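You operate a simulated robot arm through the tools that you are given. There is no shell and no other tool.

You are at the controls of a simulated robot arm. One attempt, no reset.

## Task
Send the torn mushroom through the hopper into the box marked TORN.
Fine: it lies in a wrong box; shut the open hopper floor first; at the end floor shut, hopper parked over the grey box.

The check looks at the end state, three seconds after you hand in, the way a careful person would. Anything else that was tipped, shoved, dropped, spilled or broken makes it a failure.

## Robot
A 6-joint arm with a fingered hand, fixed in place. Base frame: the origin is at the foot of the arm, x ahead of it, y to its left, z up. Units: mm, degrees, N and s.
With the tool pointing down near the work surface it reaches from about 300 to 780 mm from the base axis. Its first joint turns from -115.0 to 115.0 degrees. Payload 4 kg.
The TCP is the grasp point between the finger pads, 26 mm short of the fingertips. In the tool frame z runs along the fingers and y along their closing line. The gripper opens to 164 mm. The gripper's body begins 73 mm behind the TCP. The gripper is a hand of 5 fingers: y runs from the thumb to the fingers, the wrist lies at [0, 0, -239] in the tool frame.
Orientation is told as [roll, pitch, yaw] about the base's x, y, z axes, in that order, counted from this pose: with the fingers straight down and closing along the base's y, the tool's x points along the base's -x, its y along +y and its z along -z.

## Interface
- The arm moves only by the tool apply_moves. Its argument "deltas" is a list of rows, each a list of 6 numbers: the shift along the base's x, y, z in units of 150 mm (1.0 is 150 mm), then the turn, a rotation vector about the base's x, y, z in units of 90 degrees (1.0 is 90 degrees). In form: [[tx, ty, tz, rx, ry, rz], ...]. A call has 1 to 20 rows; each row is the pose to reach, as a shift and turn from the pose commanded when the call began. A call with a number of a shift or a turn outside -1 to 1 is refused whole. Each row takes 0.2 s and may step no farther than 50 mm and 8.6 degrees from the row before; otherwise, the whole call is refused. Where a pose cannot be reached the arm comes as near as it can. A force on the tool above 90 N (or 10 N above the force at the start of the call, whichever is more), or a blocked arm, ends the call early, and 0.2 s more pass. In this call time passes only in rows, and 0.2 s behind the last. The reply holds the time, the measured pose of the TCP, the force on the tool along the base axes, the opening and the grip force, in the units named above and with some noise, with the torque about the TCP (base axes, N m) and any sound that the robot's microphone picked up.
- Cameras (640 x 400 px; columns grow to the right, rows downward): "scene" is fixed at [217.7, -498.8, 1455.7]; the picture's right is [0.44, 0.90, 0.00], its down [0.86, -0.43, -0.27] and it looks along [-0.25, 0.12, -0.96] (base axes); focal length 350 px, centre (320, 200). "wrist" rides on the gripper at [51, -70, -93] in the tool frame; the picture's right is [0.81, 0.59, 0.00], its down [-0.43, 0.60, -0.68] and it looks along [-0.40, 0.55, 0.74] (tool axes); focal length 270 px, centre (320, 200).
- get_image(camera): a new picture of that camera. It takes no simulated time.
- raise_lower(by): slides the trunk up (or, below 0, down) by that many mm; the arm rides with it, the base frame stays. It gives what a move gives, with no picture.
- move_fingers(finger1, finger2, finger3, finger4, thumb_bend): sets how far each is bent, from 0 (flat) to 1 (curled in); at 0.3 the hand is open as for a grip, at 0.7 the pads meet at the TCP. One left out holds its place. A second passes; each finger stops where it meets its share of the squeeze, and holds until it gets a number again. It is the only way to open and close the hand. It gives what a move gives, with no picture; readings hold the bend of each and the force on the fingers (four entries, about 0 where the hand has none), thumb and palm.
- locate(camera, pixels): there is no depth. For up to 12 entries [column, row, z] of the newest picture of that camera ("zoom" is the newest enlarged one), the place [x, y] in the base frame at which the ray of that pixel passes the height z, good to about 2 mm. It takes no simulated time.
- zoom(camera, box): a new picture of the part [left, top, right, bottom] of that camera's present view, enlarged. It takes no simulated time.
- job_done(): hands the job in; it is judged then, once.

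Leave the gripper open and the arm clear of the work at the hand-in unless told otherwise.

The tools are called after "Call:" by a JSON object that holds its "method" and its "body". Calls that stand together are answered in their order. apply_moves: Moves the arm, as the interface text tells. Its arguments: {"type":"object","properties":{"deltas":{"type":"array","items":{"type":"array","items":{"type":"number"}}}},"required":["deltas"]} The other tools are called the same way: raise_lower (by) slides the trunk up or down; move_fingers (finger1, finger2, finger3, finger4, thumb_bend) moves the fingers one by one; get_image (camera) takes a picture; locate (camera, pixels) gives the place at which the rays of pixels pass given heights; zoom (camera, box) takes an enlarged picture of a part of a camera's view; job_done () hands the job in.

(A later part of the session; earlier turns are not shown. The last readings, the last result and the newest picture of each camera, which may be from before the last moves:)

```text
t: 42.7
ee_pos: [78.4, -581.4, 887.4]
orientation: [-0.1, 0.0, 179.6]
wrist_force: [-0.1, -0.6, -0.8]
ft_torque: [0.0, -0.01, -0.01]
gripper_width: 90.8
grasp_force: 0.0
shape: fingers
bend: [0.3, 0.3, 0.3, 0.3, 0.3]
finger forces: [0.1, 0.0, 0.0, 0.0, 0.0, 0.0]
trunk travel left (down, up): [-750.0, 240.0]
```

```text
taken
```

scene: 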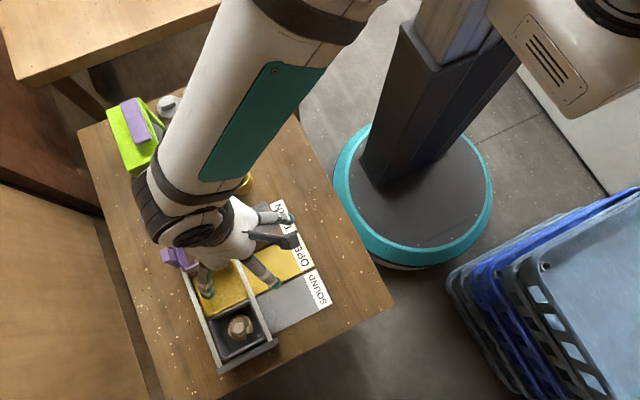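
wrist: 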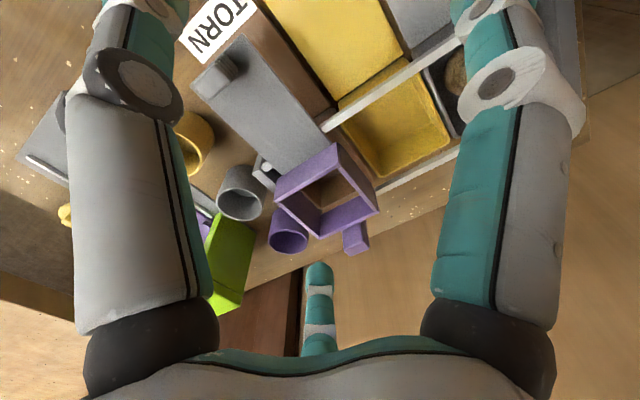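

All rows were reached and the wrist camera sees the work: hopper at (325,190), floor plate at (260,100) with its knob at (225,65), rails and boxes on the right. I'll zoom in for exact pixel positions.

Call:
{"method": "zoom", "body": {"camera": "wrist", "box": [170, 0, 470, 260]}}

```text
1.54 times, centred on (320, 130) of wrist
```

zoom: 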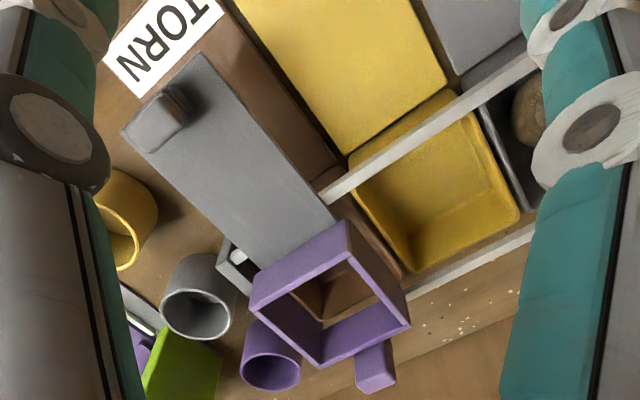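

I'll triangulate heights using the same points in both views: hopper rim corners, plate end corners, knob top, rail end.

Call:
{"method": "locate", "body": {"camera": "zoom", "pixels": [[347, 220, 740], [347, 220, 800], [250, 290, 740], [250, 290, 800], [410, 325, 740], [410, 325, 800], [318, 368, 740], [318, 368, 800], [205, 52, 720], [205, 52, 760], [122, 130, 720], [122, 130, 760]]}}

Call:
{"method": "locate", "body": {"camera": "scene", "pixels": [[225.6, 254.6, 740], [225.6, 254.6, 800], [205.4, 218.6, 740], [205.4, 218.6, 800], [185.1, 271.5, 740], [185.1, 271.5, 800], [171.6, 235.5, 740], [171.6, 235.5, 800], [278.1, 228.3, 720], [278.1, 228.3, 760], [266.2, 201, 720], [266.2, 201, 760]]}}

```text
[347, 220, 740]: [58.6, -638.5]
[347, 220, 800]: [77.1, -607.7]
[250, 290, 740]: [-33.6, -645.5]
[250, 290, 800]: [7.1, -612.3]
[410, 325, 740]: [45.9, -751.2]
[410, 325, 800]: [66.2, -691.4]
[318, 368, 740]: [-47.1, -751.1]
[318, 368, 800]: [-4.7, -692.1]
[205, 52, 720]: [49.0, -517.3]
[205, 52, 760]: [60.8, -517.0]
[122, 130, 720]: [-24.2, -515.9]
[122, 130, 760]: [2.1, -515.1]
```

```text
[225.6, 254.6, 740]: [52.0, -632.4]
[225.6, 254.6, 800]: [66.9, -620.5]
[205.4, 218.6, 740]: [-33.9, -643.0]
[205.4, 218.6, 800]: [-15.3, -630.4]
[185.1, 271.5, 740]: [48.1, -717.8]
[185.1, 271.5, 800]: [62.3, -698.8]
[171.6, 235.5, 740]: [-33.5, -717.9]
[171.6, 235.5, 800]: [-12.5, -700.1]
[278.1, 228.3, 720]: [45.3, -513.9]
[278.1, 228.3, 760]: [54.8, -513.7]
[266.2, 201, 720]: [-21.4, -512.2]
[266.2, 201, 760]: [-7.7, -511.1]
```

The far rim corners come out at z≈788, while the near line I picked is the hopper's lower edge (about z 750-760). I'll zoom in closer on the hopper and on the knob to pin the heights down.

Call:
{"method": "zoom", "body": {"camera": "wrist", "box": [260, 120, 390, 260]}}

Call:
{"method": "zoom", "body": {"camera": "wrist", "box": [180, 0, 300, 120]}}

```text
2.86 times, centred on (325, 190) of wrist
```

zoom: 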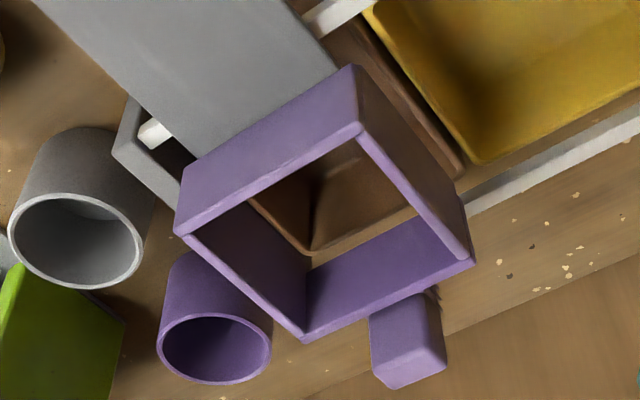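

```text
3.33 times, centred on (240, 60) of wrist
```

zoom: 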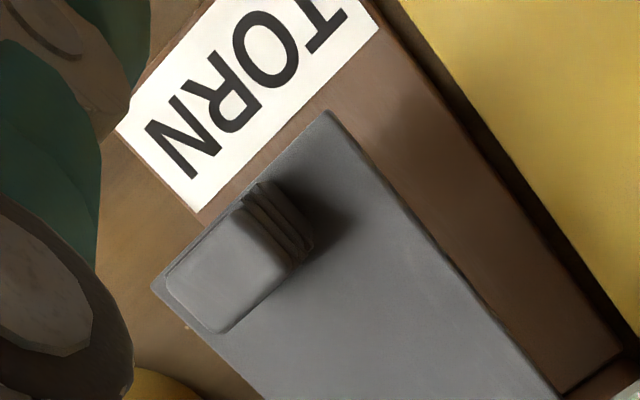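

I can now tell the rim top corners from the bottom ones. I'll triangulate the rim top, the hopper bottom edge, the knob top and the plate end corner from the wrist view (unzoomed pixels), and the knob in the scene view.

Call:
{"method": "locate", "body": {"camera": "wrist", "pixels": [[339, 167.3, 790], [335.5, 143.8, 745], [274.3, 202.2, 790], [277.1, 179.5, 745], [378.5, 211.7, 790], [319, 238.3, 790], [213.6, 80.4, 760], [213.6, 80.4, 790], [243, 33, 745], [189, 85.5, 745], [359, 243, 760], [359, 243, 790]]}}

Call:
{"method": "locate", "body": {"camera": "scene", "pixels": [[225.6, 254.6, 790], [205.4, 218.6, 790], [185.1, 271.5, 790], [171.6, 235.5, 790], [266.2, 213, 760], [266.2, 213, 790], [278.1, 228.3, 745], [266.2, 201, 745], [166, 250, 760], [166, 250, 790]]}}

```text
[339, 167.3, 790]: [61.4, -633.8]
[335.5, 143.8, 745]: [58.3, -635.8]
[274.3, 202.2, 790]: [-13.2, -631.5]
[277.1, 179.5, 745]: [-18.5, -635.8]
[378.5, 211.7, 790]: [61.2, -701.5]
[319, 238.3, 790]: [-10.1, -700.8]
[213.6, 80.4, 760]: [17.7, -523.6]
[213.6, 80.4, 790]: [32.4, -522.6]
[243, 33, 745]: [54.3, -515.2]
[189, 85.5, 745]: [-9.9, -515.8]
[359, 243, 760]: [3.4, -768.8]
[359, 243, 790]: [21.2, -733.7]
```

```text
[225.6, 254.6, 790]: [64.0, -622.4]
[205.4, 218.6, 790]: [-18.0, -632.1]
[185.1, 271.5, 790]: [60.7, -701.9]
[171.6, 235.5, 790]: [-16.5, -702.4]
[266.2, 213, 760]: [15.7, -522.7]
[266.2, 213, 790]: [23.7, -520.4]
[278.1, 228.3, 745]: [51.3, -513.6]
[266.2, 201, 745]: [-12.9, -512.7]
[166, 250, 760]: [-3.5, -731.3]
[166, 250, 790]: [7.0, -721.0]
```

The layout is now clear. The hopper rim is at z≈790, spanning x≈-14…61 and y≈-701…-633. The plate is at z≈745 with its end at y≈-515, and the knob is near (18,-522) with its top at about z 770. Next I'll move the camera so it can see the grey box with the mushroom.

Call:
{"method": "apply_moves", "body": {"deltas": [[0.25, 0.04, 0, 0, 0, 0], [0.5, 0.08, 0, 0, 0, 0], [0.75, 0.12, 0, 0, 0, 0], [1.0, 0.15, 0, 0, 0, 0]]}}

Call:
{"method": "apply_moves", "body": {"deltas": [[0.2, 0.03, 0, 0, 0, 0], [0.35, 0.06, 0, 0, 0, 0]]}}

Call:
{"method": "get_image", "body": {"camera": "wrist"}}

Call:
{"method": "zoom", "body": {"camera": "wrist", "box": [240, 120, 430, 260]}}

```text
t: 43.7
ee_pos: [228.8, -557.6, 888.0]
orientation: [0.0, -0.1, 179.6]
wrist_force: [0.6, -0.1, 0.0]
ft_torque: [0.01, 0.02, 0.0]
gripper_width: 90.8
grasp_force: 0.1
shape: fingers
bend: [0.3, 0.3, 0.3, 0.3, 0.3]
finger forces: [0.1, 0.0, 0.0, 0.1, 0.0, 0.0]
trunk travel left (down, up): [-750.0, 240.0]
```

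```text
t: 44.3
ee_pos: [278.9, -550.7, 888.2]
orientation: [-0.1, 0.0, 179.5]
wrist_force: [0.0, 0.0, 0.9]
ft_torque: [-0.04, -0.03, 0.01]
gripper_width: 90.5
grasp_force: 0.0
shape: fingers
bend: [0.3, 0.3, 0.3, 0.3, 0.3]
finger forces: [0.0, 0.0, 0.0, 0.1, 0.0, 0.0]
trunk travel left (down, up): [-750.0, 240.0]
```

```text
taken
```

wrist: 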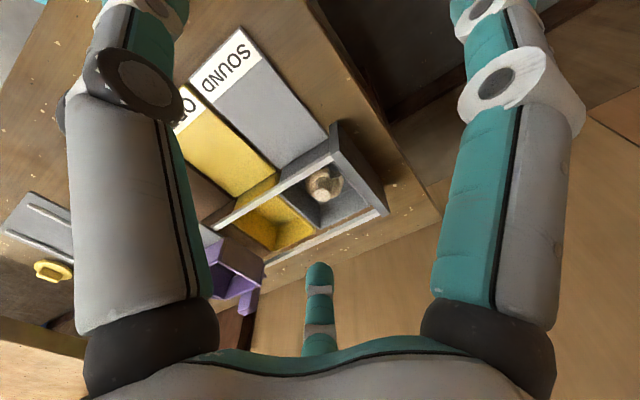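

```text
2.86 times, centred on (335, 190) of wrist
```

zoom: 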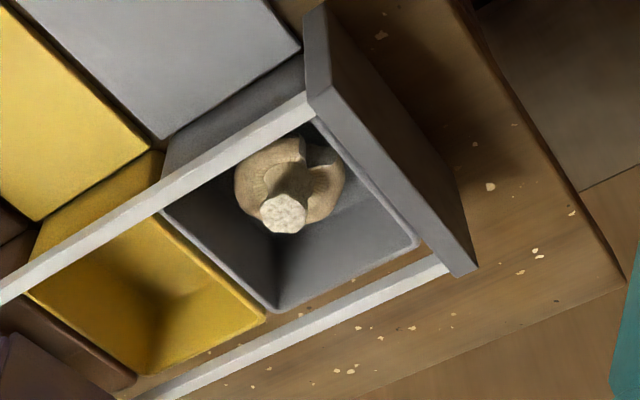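

The mushroom stands stem-up with its white stem top at wrist pixel (322,194.5) and scene pixel (239.7,327.2), and the near rail overlaps the box's near edge slightly. I'll triangulate the stem top, box rim corners and rails.

Call:
{"method": "locate", "body": {"camera": "wrist", "pixels": [[322.1, 194.5, 720], [322.1, 194.5, 750], [319.3, 229.2, 720], [319.3, 229.2, 740], [370, 205.7, 720], [370, 205.7, 740], [333.3, 162, 720], [333.3, 162, 740], [331.5, 155, 740], [376, 213, 740], [305.3, 185, 700], [343.7, 179.5, 700]]}}

Call:
{"method": "locate", "body": {"camera": "scene", "pixels": [[239.7, 327.2, 720], [239.7, 327.2, 750], [209, 320.5, 720], [209, 320.5, 740], [222.5, 358.5, 720], [222.5, 358.5, 740], [265.5, 338, 720], [265.5, 338, 740], [228, 328, 700], [253, 322, 700], [240, 340, 700], [240, 313, 700]]}}

```text
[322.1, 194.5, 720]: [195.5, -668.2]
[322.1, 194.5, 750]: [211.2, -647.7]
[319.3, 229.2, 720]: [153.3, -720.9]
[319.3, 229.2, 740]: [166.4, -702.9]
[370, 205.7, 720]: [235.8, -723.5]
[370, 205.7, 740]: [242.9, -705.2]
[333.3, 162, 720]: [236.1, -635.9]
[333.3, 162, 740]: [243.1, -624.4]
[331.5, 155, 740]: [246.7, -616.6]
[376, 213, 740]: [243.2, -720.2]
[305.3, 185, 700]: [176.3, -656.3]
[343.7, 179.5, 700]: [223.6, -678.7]
```

```text
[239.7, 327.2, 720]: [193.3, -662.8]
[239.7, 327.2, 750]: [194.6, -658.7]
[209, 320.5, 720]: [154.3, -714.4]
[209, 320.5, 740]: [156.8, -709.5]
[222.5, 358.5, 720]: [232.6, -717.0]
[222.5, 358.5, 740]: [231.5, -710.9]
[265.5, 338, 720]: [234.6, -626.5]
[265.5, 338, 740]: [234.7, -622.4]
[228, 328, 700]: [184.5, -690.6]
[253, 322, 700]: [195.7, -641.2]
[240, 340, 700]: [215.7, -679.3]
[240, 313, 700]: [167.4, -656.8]
```

The stem top is at about (195,-662,726). The grey box spans x 157–236 and y -713…-621 with its rim at z≈730, and the rail tops are near 741. Before acting I'll calibrate the fingers in free air here: bend thumb, f2 and f3 to 0.6 and f1 to 0.55, then look at the opening.

Call:
{"method": "move_fingers", "body": {"finger1": 0.5, "finger2": 0.6, "finger3": 0.6, "finger4": 0.3, "thumb_bend": 0.6}}

Call:
{"method": "get_image", "body": {"camera": "wrist"}}

Call:
{"method": "get_image", "body": {"camera": "scene"}}

```text
t: 45.3
ee_pos: [280.1, -550.9, 887.8]
orientation: [-0.1, 0.0, 179.5]
wrist_force: [0.1, -0.8, 0.5]
ft_torque: [0.01, 0.03, 0.0]
gripper_width: 33.3
grasp_force: 0.0
shape: fingers
bend: [0.5, 0.6, 0.6, 0.3, 0.6]
finger forces: [0.0, 0.0, 0.0, 0.0, 0.0, 0.0]
trunk travel left (down, up): [-750.0, 240.0]
```

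```text
taken
```

wrist: 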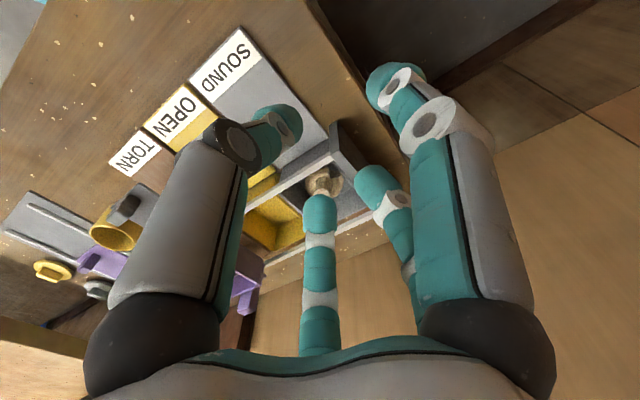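

```text
taken
```

scene: 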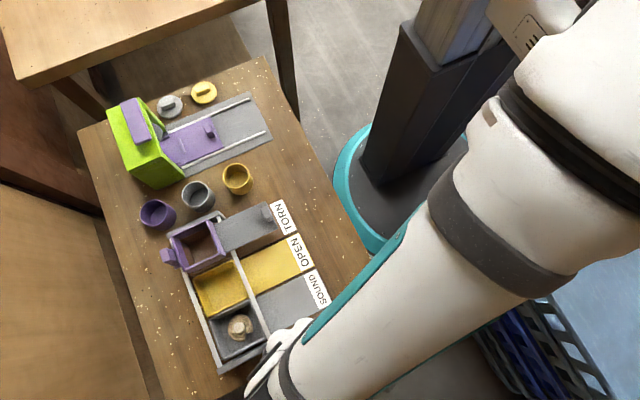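

At bend 0.6 the thumb-to-finger opening is 33 mm. The fingers run from a knuckle joint at about 50 mm radius to tips near 25 mm. For the plate knob I want to grip it across x, with the missing-finger side toward the hopper, which means yaw 270. I'll turn +90° in free air while moving back to x≈130 to check that yaw is reachable.

Call:
{"method": "apply_moves", "body": {"deltas": [[-0.09, 0, 0, 0, 0, 0.09], [-0.18, 0, 0, 0, 0, 0.18], [-0.27, 0, 0, 0, 0, 0.27], [-0.36, 0, 0, 0, 0, 0.36], [-0.45, 0, 0, 0, 0, 0.45], [-0.54, 0, 0, 0, 0, 0.54], [-0.63, 0, 0, 0, 0, 0.63], [-0.72, 0, 0, 0, 0, 0.72], [-0.81, 0, 0, 0, 0, 0.81], [-0.9, 0, 0, 0, 0, 0.9], [-1.0, 0, 0, 0, 0, 0.99]]}}

Call:
{"method": "get_image", "body": {"camera": "wrist"}}

Call:
{"method": "get_image", "body": {"camera": "scene"}}

```text
t: 47.7
ee_pos: [128.9, -550.7, 888.3]
orientation: [0.0, -0.1, -91.4]
wrist_force: [0.3, 0.1, -1.3]
ft_torque: [0.01, 0.01, -0.01]
gripper_width: 33.6
grasp_force: 0.1
shape: fingers
bend: [0.5, 0.6, 0.6, 0.3, 0.6]
finger forces: [0.0, 0.0, 0.1, 0.0, 0.0, 0.0]
trunk travel left (down, up): [-750.0, 240.0]
```

```text
taken
```

wrist: 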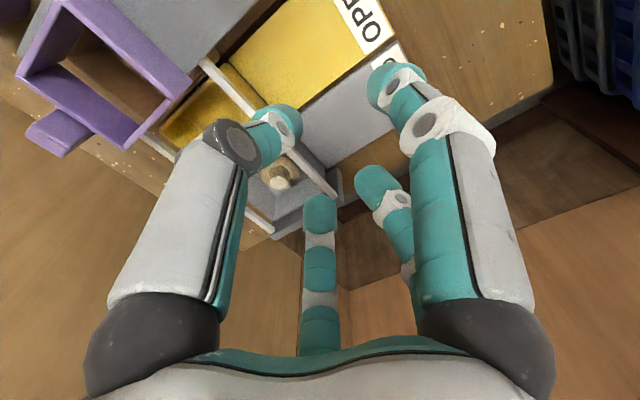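

```text
taken
```

scene: 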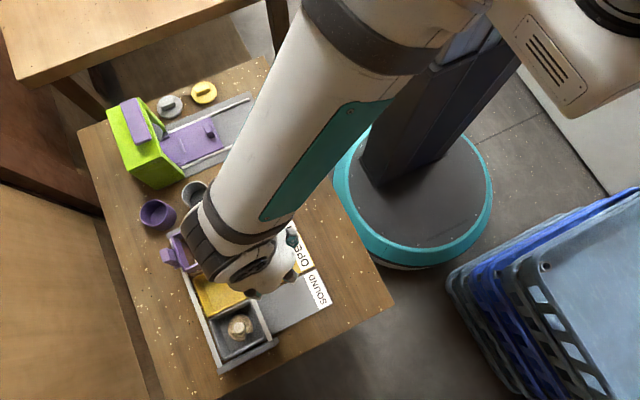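

Yaw 270 is reachable, with the tool upright. Next I'll move above the knob at about (19,-522), z≈860, open the grip digits a little to 0.54, and look down at it.

Call:
{"method": "apply_moves", "body": {"deltas": [[-0.2, 0.05, -0.04, 0, 0, 0.004], [-0.4, 0.1, -0.08, 0, 0, 0.008], [-0.6, 0.15, -0.12, 0, 0, 0.012], [-0.73, 0.19, -0.19, 0, 0, 0.016]]}}

Call:
{"method": "move_fingers", "body": {"finger1": 0.4, "finger2": 0.54, "finger3": 0.54, "thumb_bend": 0.54}}

Call:
{"method": "get_image", "body": {"camera": "wrist"}}

Call:
{"method": "zoom", "body": {"camera": "scene", "box": [150, 160, 330, 290]}}

```text
t: 48.7
ee_pos: [22.4, -522.0, 860.8]
orientation: [0.0, 0.1, -90.0]
wrist_force: [-0.1, 0.4, 0.6]
ft_torque: [0.01, -0.03, 0.0]
gripper_width: 33.5
grasp_force: 0.1
shape: fingers
bend: [0.5, 0.6, 0.6, 0.3, 0.6]
finger forces: [0.1, 0.0, 0.0, 0.0, 0.0, 0.0]
trunk travel left (down, up): [-750.0, 240.0]
```

```text
t: 49.7
ee_pos: [21.3, -522.3, 860.6]
orientation: [-0.1, 0.0, -89.9]
wrist_force: [0.3, 0.4, -0.2]
ft_torque: [-0.03, 0.0, 0.0]
gripper_width: 53.5
grasp_force: 0.0
shape: fingers
bend: [0.4, 0.54, 0.54, 0.3, 0.54]
finger forces: [0.1, 0.0, 0.1, 0.1, 0.1, 0.1]
trunk travel left (down, up): [-750.0, 240.0]
```

```text
taken
```

wrist: 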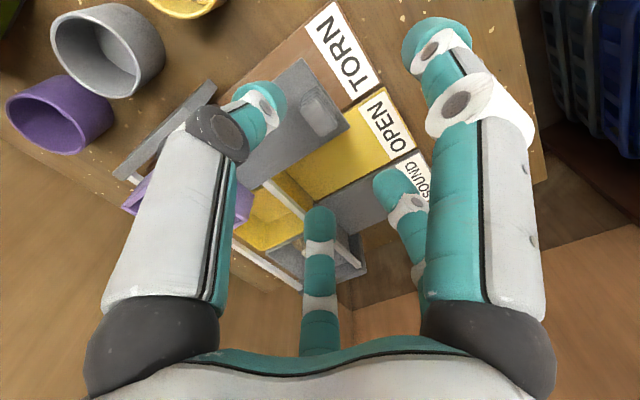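

```text
3.08 times, centred on (240, 225) of scene
```

zoom: 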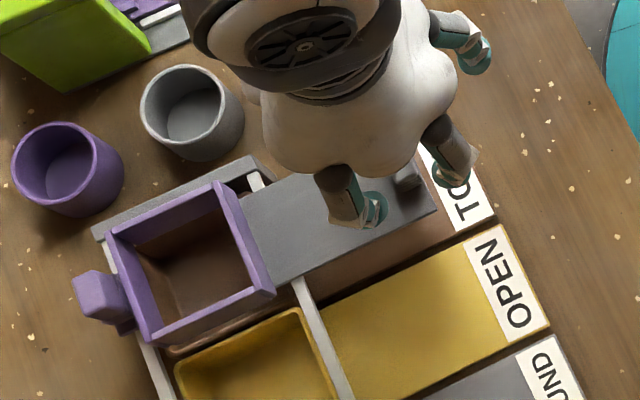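

The knob at wrist pixel (322,115) is just where a point directly below the TCP should appear. I'll zoom in to check its extent and alignment.

Call:
{"method": "zoom", "body": {"camera": "wrist", "box": [250, 40, 390, 180]}}

```text
2.86 times, centred on (320, 110) of wrist
```

zoom: 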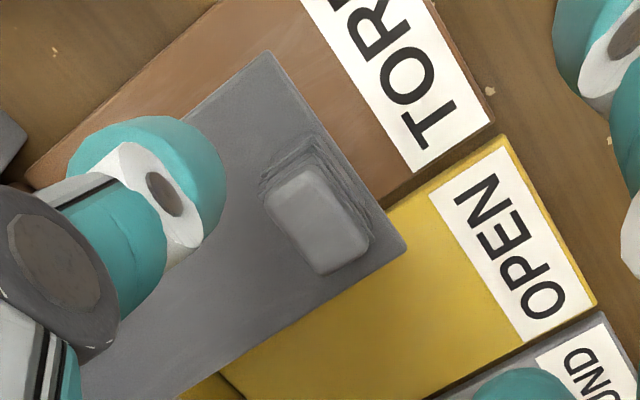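

The knob is longer along x. I'll measure its top corners at z≈768.

Call:
{"method": "locate", "body": {"camera": "zoom", "pixels": [[266, 200, 768], [310, 167, 768], [370, 245, 768], [322, 274, 768], [318, 222, 768], [318, 222, 775], [268, 50, 746], [408, 250, 746]]}}

```text
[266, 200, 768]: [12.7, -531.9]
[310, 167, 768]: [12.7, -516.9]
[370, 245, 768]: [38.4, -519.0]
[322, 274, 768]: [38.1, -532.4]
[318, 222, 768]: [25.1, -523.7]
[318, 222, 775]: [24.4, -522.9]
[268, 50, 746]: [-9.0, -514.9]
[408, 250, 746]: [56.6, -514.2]
```

The knob is 25 mm (x) by 14 mm (y), centred at (25.4,-525), and the plate top is at about z 746. I'll descend to TCP (25.5,-525,790), so the fingertips are at about z 764 straddling the knob with ~14 mm clearance each side, then look.

Call:
{"method": "apply_moves", "body": {"deltas": [[0.023, -0.019, -0.16, 0, 0, 0], [0.023, -0.019, -0.32, 0, 0, 0], [0.023, -0.019, -0.467, 0, 0, 0]]}}

Call:
{"method": "get_image", "body": {"camera": "wrist"}}

Call:
{"method": "zoom", "body": {"camera": "scene", "box": [180, 170, 320, 270]}}

```text
t: 50.5
ee_pos: [25.6, -524.1, 789.0]
orientation: [0.0, 0.0, -90.0]
wrist_force: [0.6, -0.6, -0.1]
ft_torque: [-0.04, 0.0, 0.03]
gripper_width: 53.3
grasp_force: 0.1
shape: fingers
bend: [0.4, 0.54, 0.54, 0.3, 0.54]
finger forces: [0.0, 0.0, 0.1, 0.1, 0.0, 0.0]
trunk travel left (down, up): [-750.0, 240.0]
```

```text
taken
```

wrist: 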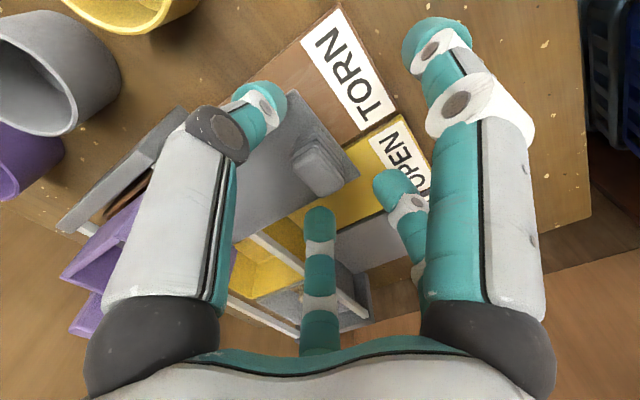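

```text
4.00 times, centred on (250, 220) of scene
```

zoom: 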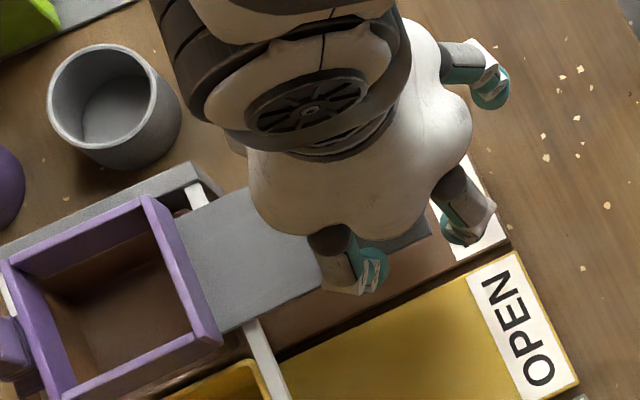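

The alignment looks right, with the knob at (320,166) between the digits. I'll lower 5 mm more to z≈784, which keeps the tips above the plate, and then close thumb, f2 and f3 onto the knob.

Call:
{"method": "apply_moves", "body": {"deltas": [[0, -0.004, -0.033, 0, 0, 0]]}}

Call:
{"method": "move_fingers", "body": {"finger2": 0.68, "finger3": 0.68, "thumb_bend": 0.68}}

Call:
{"method": "get_image", "body": {"camera": "wrist"}}

```text
t: 50.9
ee_pos: [25.4, -524.4, 784.6]
orientation: [-0.1, 0.1, -90.0]
wrist_force: [-0.7, 0.2, 0.3]
ft_torque: [-0.01, -0.02, -0.01]
gripper_width: 53.6
grasp_force: 0.1
shape: fingers
bend: [0.4, 0.54, 0.54, 0.3, 0.54]
finger forces: [0.0, 0.0, 0.0, 0.0, 0.0, 0.1]
trunk travel left (down, up): [-750.0, 240.0]
```

```text
t: 51.9
ee_pos: [26.4, -525.8, 785.0]
orientation: [-0.1, -0.1, -90.0]
wrist_force: [0.0, 1.0, 1.1]
ft_torque: [0.0, 0.02, -0.06]
gripper_width: 51.0
grasp_force: 7.4
shape: fingers
bend: [0.4, 0.64, 0.65, 0.3, 0.64]
finger forces: [0.1, 4.1, 3.4, 0.0, 6.4, 0.0]
trunk travel left (down, up): [-750.0, 240.0]
```

```text
taken
```

wrist: 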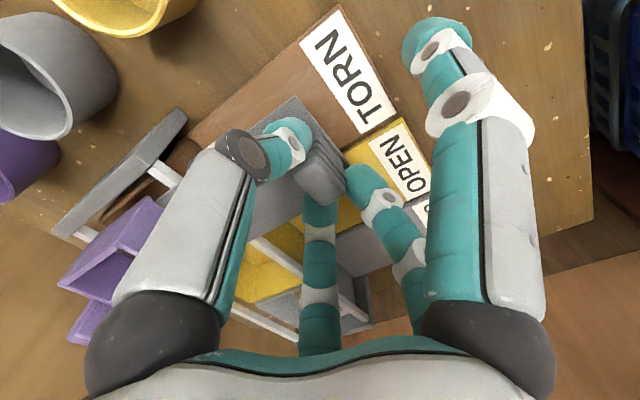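

The knob is gripped (thumb 6.4 N, f2 4.1 N, f3 3.4 N). I'll push it in along -y by 30 mm in small steps and read the force.

Call:
{"method": "apply_moves", "body": {"deltas": [[0, -0.05, 0, 0, 0, 0], [0, -0.1, 0, 0, 0, 0], [0, -0.15, 0, 0, 0, 0], [0, -0.2, 0, 0, 0, 0]]}}

Call:
{"method": "get_image", "body": {"camera": "wrist"}}

Call:
{"method": "zoom", "body": {"camera": "scene", "box": [150, 190, 310, 300]}}

```text
t: 52.9
ee_pos: [25.8, -553.1, 782.6]
orientation: [0.0, 0.1, -90.0]
wrist_force: [-2.7, 15.2, 11.6]
ft_torque: [-0.28, 0.13, -0.42]
gripper_width: 50.9
grasp_force: 15.3
shape: fingers
bend: [0.4, 0.64, 0.65, 0.37, 0.64]
finger forces: [0.1, 4.7, 3.9, 13.7, 8.1, 0.0]
trunk travel left (down, up): [-750.0, 240.0]
```

```text
taken
```

wrist: 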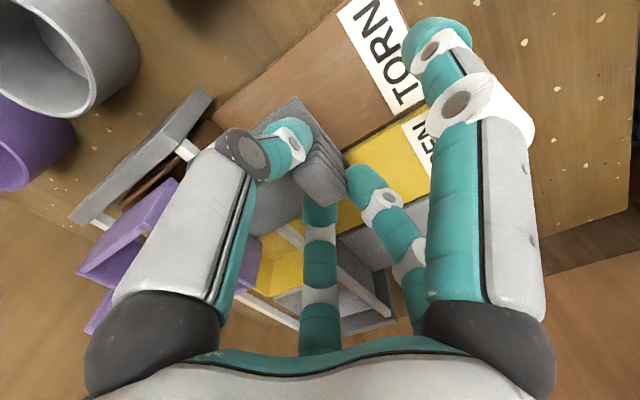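

```text
3.64 times, centred on (230, 245) of scene
```

zoom: 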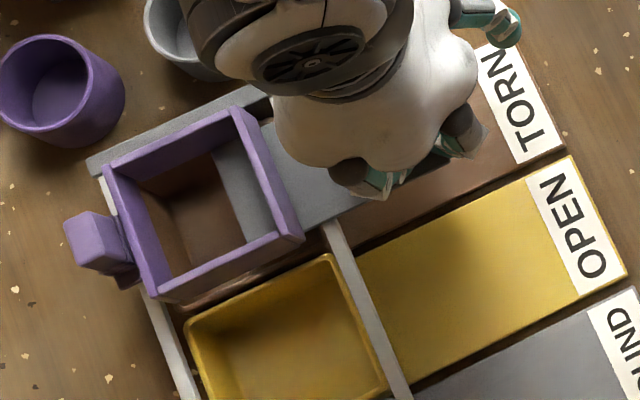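

Finger 4 reads 13.7 N and was bent back to 0.37. So finger 4 does exist physically even though it isn't drawn, and it touched the hopper's near wall. The picture shows the hopper unmoved and the plate partly in. I'll curl finger 4 inward to 0.6, away from the wall, and check the forces.

Call:
{"method": "move_fingers", "body": {"finger4": 0.6}}

Call:
{"method": "get_image", "body": {"camera": "wrist"}}

```text
t: 53.9
ee_pos: [24.0, -555.8, 783.8]
orientation: [-0.2, 0.0, -90.0]
wrist_force: [0.3, -1.2, 6.8]
ft_torque: [-0.02, 0.0, -0.04]
gripper_width: 51.1
grasp_force: 8.9
shape: fingers
bend: [0.4, 0.64, 0.65, 0.6, 0.64]
finger forces: [0.0, 4.7, 4.4, 0.0, 7.8, 0.0]
trunk travel left (down, up): [-750.0, 240.0]
```

```text
taken
```

wrist: 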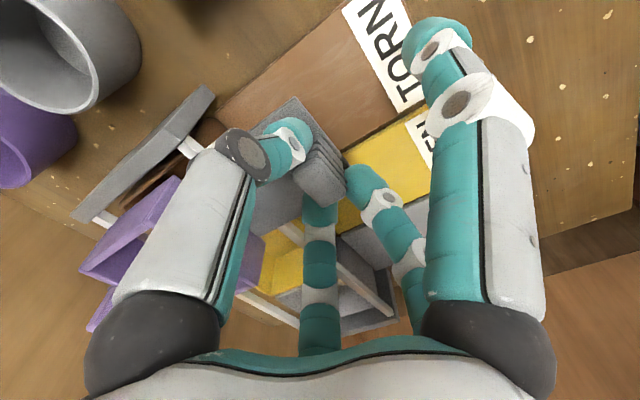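

Contact is gone (f4 0.0 N), and the plate itself slides with only 1–2 N. Gripping the knob brings a knuckle too close to the hopper, so I'll push the rest of the way with one outstretched fingertip. First I'll release the knob, keeping f4 curled, and rise.

Call:
{"method": "move_fingers", "body": {"finger2": 0.52, "finger3": 0.52, "thumb_bend": 0.52}}

Call:
{"method": "apply_moves", "body": {"deltas": [[0, 0.02, 0.1, 0, 0, 0], [0, 0.1, 0.3, 0, 0, 0], [0, 0.25, 0.5, 0, 0, 0]]}}

Call:
{"method": "get_image", "body": {"camera": "wrist"}}

Call:
{"method": "zoom", "body": {"camera": "scene", "box": [150, 190, 310, 300]}}

```text
t: 54.9
ee_pos: [24.6, -555.2, 782.7]
orientation: [0.0, 0.0, -89.9]
wrist_force: [-0.9, 0.9, 5.5]
ft_torque: [-0.11, -0.13, 0.02]
gripper_width: 54.5
grasp_force: 2.9
shape: fingers
bend: [0.4, 0.52, 0.54, 0.6, 0.52]
finger forces: [0.1, 0.0, 5.6, 0.1, 0.0, 0.1]
trunk travel left (down, up): [-750.0, 240.0]
```

```text
t: 55.7
ee_pos: [24.4, -518.7, 858.7]
orientation: [-0.1, 0.0, -90.0]
wrist_force: [-0.3, 0.2, -1.1]
ft_torque: [-0.01, -0.04, 0.03]
gripper_width: 55.2
grasp_force: 0.1
shape: fingers
bend: [0.4, 0.52, 0.52, 0.6, 0.52]
finger forces: [0.0, 0.0, 0.0, 0.0, 0.0, 0.0]
trunk travel left (down, up): [-750.0, 240.0]
```

```text
taken
```

wrist: 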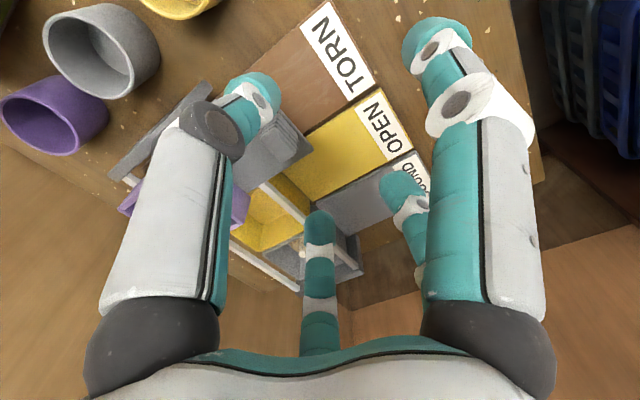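

```text
3.64 times, centred on (230, 245) of scene
```

zoom: 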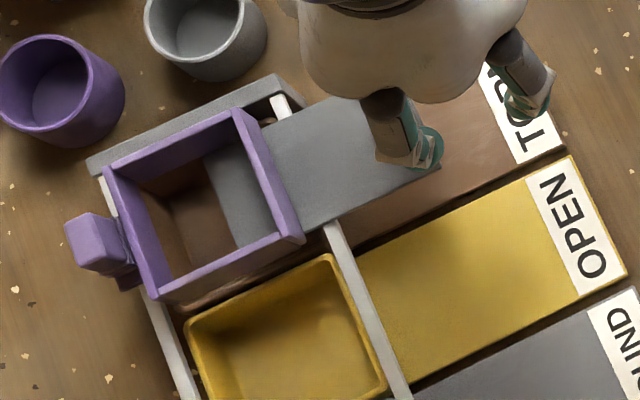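

The plate is about half in. I'll turn the hand to yaw 216 so finger 3 points to -y, retreat to y≈-440 at this height, curl the other digits to 0.62 and leave finger 3 at 0.35 as the pusher.

Call:
{"method": "apply_moves", "body": {"deltas": [[0, 0.06, 0, 0, 0, -0.08], [0, 0.12, 0, 0, 0, -0.16], [0, 0.18, 0, 0, 0, -0.24], [0, 0.25, 0, 0, 0, -0.32], [0, 0.32, 0, 0, 0, -0.4], [0, 0.4, 0, 0, 0, -0.48], [0, 0.47, 0, 0, 0, -0.56], [0, 0.52, 0, 0, 0, -0.6]]}}

Call:
{"method": "move_fingers", "body": {"finger1": 0.62, "finger2": 0.62, "finger3": 0.35, "finger4": 0.62, "thumb_bend": 0.62}}

Call:
{"method": "get_image", "body": {"camera": "wrist"}}

Call:
{"method": "get_image", "body": {"camera": "scene"}}

```text
t: 57.5
ee_pos: [24.1, -440.7, 859.1]
orientation: [-0.1, -0.1, -144.1]
wrist_force: [0.6, 0.2, -0.3]
ft_torque: [0.0, -0.01, -0.01]
gripper_width: 55.1
grasp_force: 0.0
shape: fingers
bend: [0.4, 0.52, 0.52, 0.6, 0.52]
finger forces: [0.0, 0.0, 0.0, 0.1, 0.1, 0.0]
trunk travel left (down, up): [-750.0, 240.0]
```

```text
t: 58.5
ee_pos: [25.1, -441.4, 859.5]
orientation: [-0.1, 0.0, -144.1]
wrist_force: [0.8, 0.6, -0.6]
ft_torque: [0.0, 0.04, 0.03]
gripper_width: 13.1
grasp_force: 0.1
shape: fingers
bend: [0.62, 0.62, 0.35, 0.62, 0.62]
finger forces: [0.0, 0.1, 0.0, 0.1, 0.1, 0.0]
trunk travel left (down, up): [-750.0, 240.0]
```

```text
taken
```

wrist: 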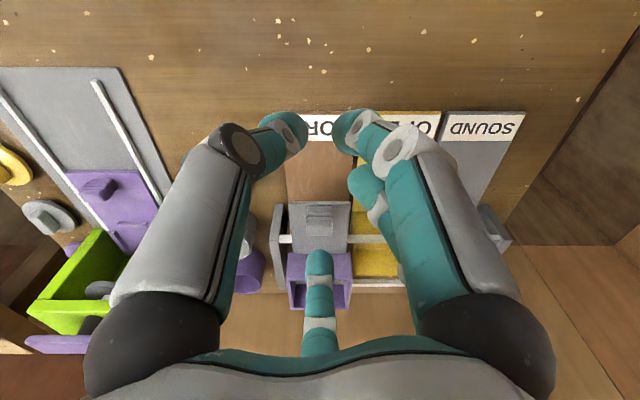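

```text
taken
```

scene: 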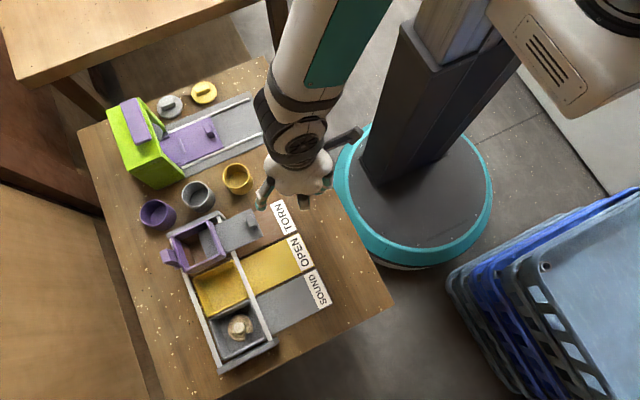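

The camera now looks straight along -y, with f3's tip at (319,255) and the knob just beyond at (320,215). I'll zoom both views to locate the knob and fingertip.

Call:
{"method": "zoom", "body": {"camera": "wrist", "box": [250, 170, 390, 310]}}

Call:
{"method": "locate", "body": {"camera": "zoom", "pixels": [[320, 143, 768], [320, 170, 768], [280, 125, 768], [355, 125, 768], [240, 95, 746], [405, 95, 746], [212, 255, 790], [412, 255, 790]]}}

Call:
{"method": "zoom", "body": {"camera": "scene", "box": [170, 150, 330, 270]}}

```text
2.86 times, centred on (320, 240) of wrist
```

zoom: 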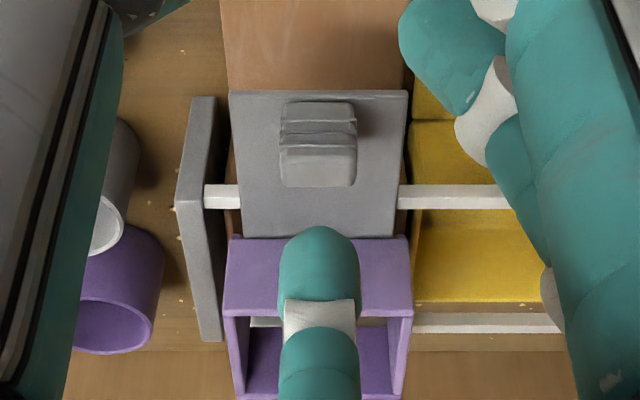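

```text
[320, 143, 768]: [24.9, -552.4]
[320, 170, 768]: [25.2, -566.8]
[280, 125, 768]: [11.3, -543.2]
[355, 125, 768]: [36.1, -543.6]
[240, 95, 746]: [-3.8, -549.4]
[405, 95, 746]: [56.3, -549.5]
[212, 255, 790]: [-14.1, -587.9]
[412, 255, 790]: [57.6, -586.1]
```

```text
3.33 times, centred on (250, 210) of scene
```

zoom: 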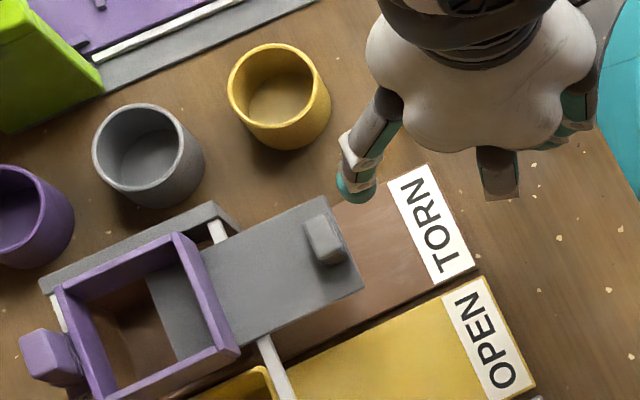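

The knob's near face is at y≈-552. I'll locate the f3 fingertip in the scene view (about pixel (261,205)) at its likely height to get its offset from the TCP.

Call:
{"method": "locate", "body": {"camera": "zoom", "pixels": [[357, 188, 830], [357, 188, 840], [357, 195, 830], [280, 95, 740], [148, 155, 740], [20, 215, 740], [280, 75, 740]]}}

```text
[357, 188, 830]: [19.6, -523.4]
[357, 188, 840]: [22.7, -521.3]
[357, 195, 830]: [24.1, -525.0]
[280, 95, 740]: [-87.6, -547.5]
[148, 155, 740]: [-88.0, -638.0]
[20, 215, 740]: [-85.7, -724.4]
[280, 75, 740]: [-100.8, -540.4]
```

Fingertip 3 sits about 82 mm ahead of the TCP in -y, so its front is near y≈-530 with the knob at -552. I'll descend straight down to TCP z≈786 (tip at about 759), then advance to contact.

Call:
{"method": "apply_moves", "body": {"deltas": [[0, 0, -0.25, 0, 0, 0], [0, 0, -0.49, 0, 0, 0]]}}

Call:
{"method": "apply_moves", "body": {"deltas": [[0, -0.05, 0, 0, 0, 0], [0, -0.1, 0, 0, 0, 0], [0, -0.15, 0, 0, 0, 0], [0, -0.2, 0, 0, 0, 0]]}}

Call:
{"method": "zoom", "body": {"camera": "wrist", "box": [220, 150, 420, 310]}}

Call:
{"method": "zoom", "body": {"camera": "scene", "box": [150, 160, 310, 280]}}

```text
t: 59.1
ee_pos: [25.6, -440.4, 787.1]
orientation: [0.0, -0.1, -144.0]
wrist_force: [0.3, -0.1, 0.9]
ft_torque: [0.02, 0.0, 0.03]
gripper_width: 13.1
grasp_force: 0.0
shape: fingers
bend: [0.62, 0.62, 0.35, 0.62, 0.62]
finger forces: [0.0, 0.1, 0.1, 0.0, 0.0, 0.0]
trunk travel left (down, up): [-750.0, 240.0]
```

```text
t: 60.1
ee_pos: [24.2, -470.4, 785.7]
orientation: [-0.1, 0.0, -144.0]
wrist_force: [-0.1, -0.1, -0.3]
ft_torque: [0.02, -0.01, 0.03]
gripper_width: 13.3
grasp_force: 0.0
shape: fingers
bend: [0.62, 0.62, 0.36, 0.62, 0.62]
finger forces: [0.0, 0.1, 0.6, 0.0, 0.1, 0.1]
trunk travel left (down, up): [-750.0, 240.0]
```

```text
2.50 times, centred on (320, 230) of wrist
```

zoom: 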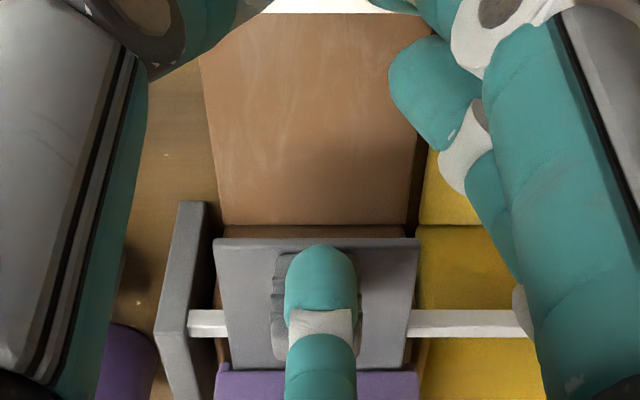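

```text
3.33 times, centred on (230, 220) of scene
```

zoom: 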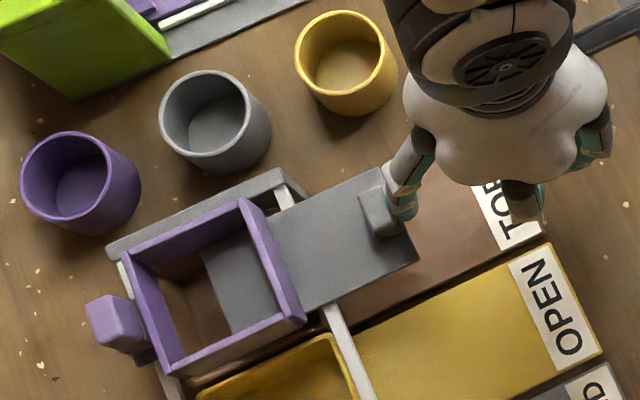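

Finger 3 touches the knob (0.6 N) and is already pushing it. I'll push a further 20 mm in 5 mm steps and check the force.

Call:
{"method": "apply_moves", "body": {"deltas": [[0, -0.033, 0, 0, 0, 0], [0, -0.067, 0, 0, 0, 0], [0, -0.1, 0, 0, 0, 0], [0, -0.133, 0, 0, 0, 0]]}}

Call:
{"method": "zoom", "body": {"camera": "scene", "box": [150, 160, 310, 280]}}

```text
t: 61.1
ee_pos: [25.7, -491.6, 784.5]
orientation: [-0.1, 0.0, -144.0]
wrist_force: [-0.4, 0.8, -0.5]
ft_torque: [0.03, 0.0, -0.03]
gripper_width: 13.4
grasp_force: 0.4
shape: fingers
bend: [0.62, 0.62, 0.36, 0.62, 0.62]
finger forces: [0.1, 0.1, 0.6, 0.0, 0.0, 0.1]
trunk travel left (down, up): [-750.0, 240.0]
```

```text
3.33 times, centred on (230, 220) of scene
```

zoom: 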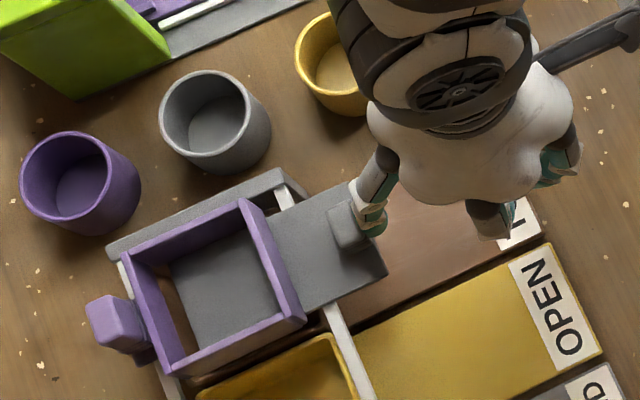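

The plate follows at 0.6 N, and only a thin brown strip still shows at the far side of the hopper. I'll push another 12 mm in 3 mm steps.

Call:
{"method": "apply_moves", "body": {"deltas": [[0, -0.02, 0, 0, 0, 0], [0, -0.04, 0, 0, 0, 0], [0, -0.06, 0, 0, 0, 0], [0, -0.08, 0, 0, 0, 0]]}}

Call:
{"method": "zoom", "body": {"camera": "scene", "box": [160, 200, 270, 280]}}

```text
t: 62.1
ee_pos: [25.3, -503.5, 785.7]
orientation: [-0.1, -0.1, -144.0]
wrist_force: [-0.2, 2.4, 0.1]
ft_torque: [-0.04, 0.01, 0.0]
gripper_width: 13.5
grasp_force: 1.0
shape: fingers
bend: [0.62, 0.62, 0.37, 0.62, 0.62]
finger forces: [0.0, 0.1, 3.3, 0.0, 0.0, 0.0]
trunk travel left (down, up): [-750.0, 240.0]
```

```text
5.00 times, centred on (215, 240) of scene
```

zoom: 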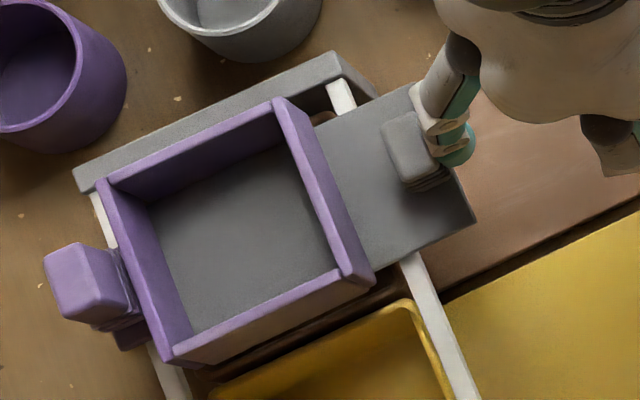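

The floor now looks closed all round and the force rose to 3.3 N, which suggests the stop. I'll push just 3 mm more to confirm it is fully home.

Call:
{"method": "apply_moves", "body": {"deltas": [[0, -0.01, 0, 0, 0, 0], [0, -0.02, 0, 0, 0, 0]]}}

Call:
{"method": "zoom", "body": {"camera": "scene", "box": [160, 200, 270, 280]}}

```text
t: 62.7
ee_pos: [24.2, -504.8, 786.0]
orientation: [-0.1, 0.0, -144.0]
wrist_force: [0.6, 5.1, 1.3]
ft_torque: [-0.05, 0.0, 0.11]
gripper_width: 13.3
grasp_force: 2.5
shape: fingers
bend: [0.62, 0.62, 0.38, 0.62, 0.62]
finger forces: [0.0, 0.0, 4.8, 0.1, 0.0, 0.0]
trunk travel left (down, up): [-750.0, 240.0]
```

```text
5.00 times, centred on (215, 240) of scene
```

zoom: 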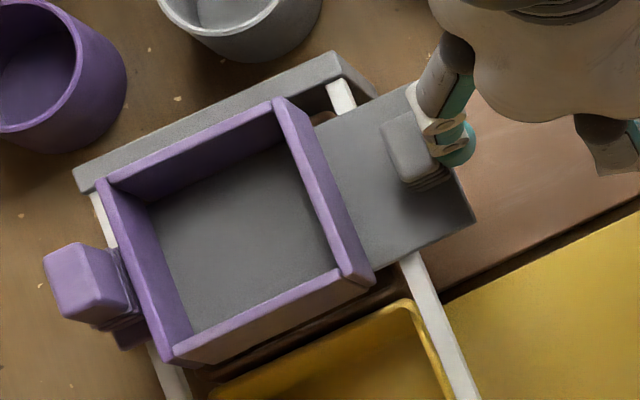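

Pushing on only bent the finger (plate unmoved, 4.8 N), so the floor is fully shut. I'll back off in +y and rise, then view the hopper and rails again.

Call:
{"method": "apply_moves", "body": {"deltas": [[0, 0.1, 0, 0, 0, 0], [0, 0.25, 0.05, 0, 0, 0], [0, 0.4, 0.3, 0, 0, 0], [0, 0.4, 0.6, 0, 0, 0]]}}

Call:
{"method": "get_image", "body": {"camera": "wrist"}}

Call:
{"method": "zoom", "body": {"camera": "scene", "box": [150, 190, 310, 300]}}

```text
t: 63.7
ee_pos: [22.7, -444.5, 872.7]
orientation: [-0.2, 0.0, -144.0]
wrist_force: [-0.6, 0.0, 0.1]
ft_torque: [-0.01, -0.02, 0.04]
gripper_width: 13.1
grasp_force: 0.1
shape: fingers
bend: [0.62, 0.62, 0.35, 0.62, 0.62]
finger forces: [0.0, 0.0, 0.0, 0.1, 0.1, 0.1]
trunk travel left (down, up): [-750.0, 240.0]
```

```text
taken
```

wrist: 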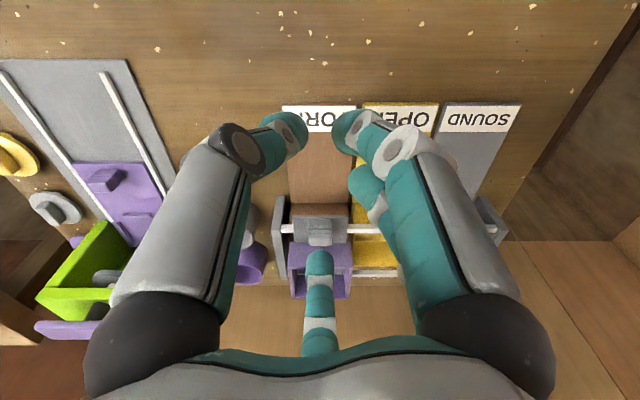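

```text
3.64 times, centred on (230, 245) of scene
```

zoom: 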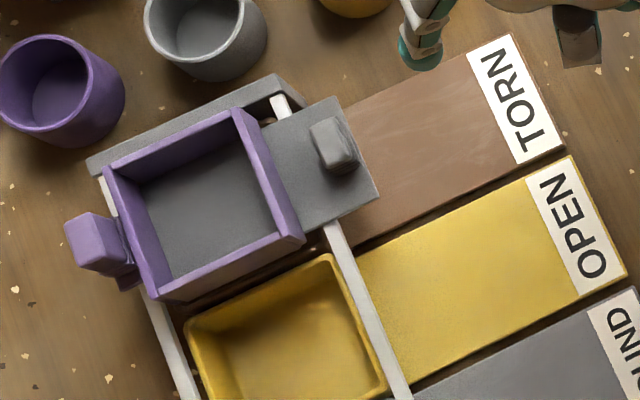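

The floor is shut. Next comes the mushroom: I'll move over toward (196,-530,873) at the same yaw to look straight at the grey box, and open the digits to 0.4 so they don't block the view.

Call:
{"method": "apply_moves", "body": {"deltas": [[0.25, -0.12, 0, 0, 0, 0], [0.5, -0.24, 0, 0, 0, 0], [0.75, -0.36, 0, 0, 0, 0], [1.0, -0.48, 0, 0, 0, 0]]}}

Call:
{"method": "apply_moves", "body": {"deltas": [[0.15, -0.08, 0, 0, 0, 0]]}}

Call:
{"method": "move_fingers", "body": {"finger1": 0.4, "finger2": 0.4, "finger3": 0.3, "finger4": 0.4, "thumb_bend": 0.4}}

Call:
{"method": "get_image", "body": {"camera": "wrist"}}

Call:
{"method": "zoom", "body": {"camera": "wrist", "box": [230, 80, 410, 240]}}

```text
t: 64.7
ee_pos: [174.9, -519.8, 875.2]
orientation: [-0.1, -0.1, -144.1]
wrist_force: [0.4, 0.3, -0.5]
ft_torque: [-0.04, 0.01, -0.01]
gripper_width: 13.0
grasp_force: 0.0
shape: fingers
bend: [0.62, 0.62, 0.35, 0.62, 0.62]
finger forces: [0.1, 0.0, 0.0, 0.0, 0.0, 0.1]
trunk travel left (down, up): [-750.0, 240.0]
```

```text
t: 65.1
ee_pos: [197.9, -530.5, 875.2]
orientation: [-0.1, 0.0, -144.0]
wrist_force: [0.7, 0.0, -0.5]
ft_torque: [0.02, 0.03, -0.01]
gripper_width: 13.3
grasp_force: 0.1
shape: fingers
bend: [0.62, 0.62, 0.35, 0.62, 0.62]
finger forces: [0.0, 0.0, 0.0, 0.0, 0.0, 0.1]
trunk travel left (down, up): [-750.0, 240.0]
```

```text
t: 66.1
ee_pos: [197.4, -531.1, 874.8]
orientation: [0.0, 0.0, -144.1]
wrist_force: [0.0, -1.1, 0.5]
ft_torque: [0.0, 0.0, -0.01]
gripper_width: 66.5
grasp_force: 0.1
shape: fingers
bend: [0.4, 0.4, 0.3, 0.4, 0.4]
finger forces: [0.1, 0.0, 0.0, 0.0, 0.1, 0.0]
trunk travel left (down, up): [-750.0, 240.0]
```

```text
taken
```

wrist: 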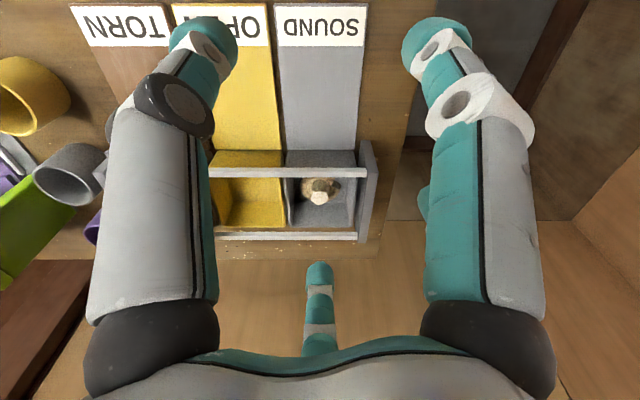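

```text
2.50 times, centred on (320, 160) of wrist
```

zoom: 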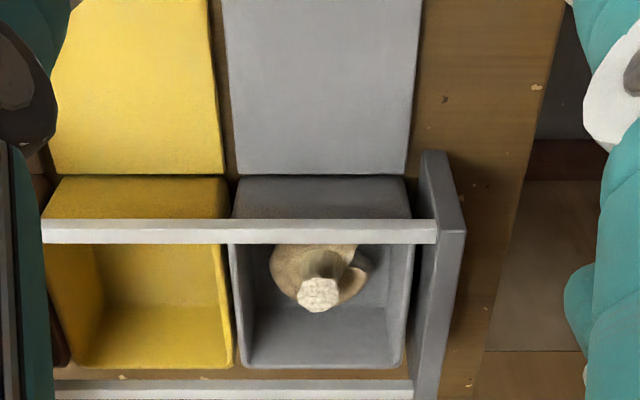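

This is a clear view: the stem top is at zoom (318,295), the near rail at rows 218–244, the far rail at row ~388, the end bar at columns 438–465. I'll locate these edges.

Call:
{"method": "locate", "body": {"camera": "zoom", "pixels": [[330, 219, 740], [330, 229, 742], [330, 243, 742], [330, 380, 742], [330, 396, 742], [438, 300, 745], [465, 300, 745], [320, 367, 730], [232, 300, 730], [405, 300, 730], [318, 295, 726], [318, 311, 726]]}}

Call:
{"method": "locate", "body": {"camera": "zoom", "pixels": [[299, 295, 726], [339, 292, 726], [318, 278, 726], [270, 262, 708], [372, 270, 708], [320, 255, 715], [246, 245, 742], [447, 150, 745], [437, 235, 745], [466, 235, 745], [318, 295, 735], [330, 180, 690]]}}

```text
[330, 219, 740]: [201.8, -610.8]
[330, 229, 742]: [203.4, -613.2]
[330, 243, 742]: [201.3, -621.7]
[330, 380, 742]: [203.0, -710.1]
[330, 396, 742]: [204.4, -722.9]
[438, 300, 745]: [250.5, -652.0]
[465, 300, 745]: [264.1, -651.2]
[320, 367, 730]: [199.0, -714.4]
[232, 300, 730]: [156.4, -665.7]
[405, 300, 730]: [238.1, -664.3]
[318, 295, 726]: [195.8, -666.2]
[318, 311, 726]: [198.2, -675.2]
```

```text
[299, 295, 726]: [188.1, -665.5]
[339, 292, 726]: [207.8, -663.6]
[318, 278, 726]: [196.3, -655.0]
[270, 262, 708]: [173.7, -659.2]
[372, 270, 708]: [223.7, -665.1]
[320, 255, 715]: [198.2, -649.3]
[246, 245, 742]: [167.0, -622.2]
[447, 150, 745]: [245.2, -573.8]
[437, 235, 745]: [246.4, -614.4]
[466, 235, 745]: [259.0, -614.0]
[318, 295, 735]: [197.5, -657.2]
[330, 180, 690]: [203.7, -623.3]
```

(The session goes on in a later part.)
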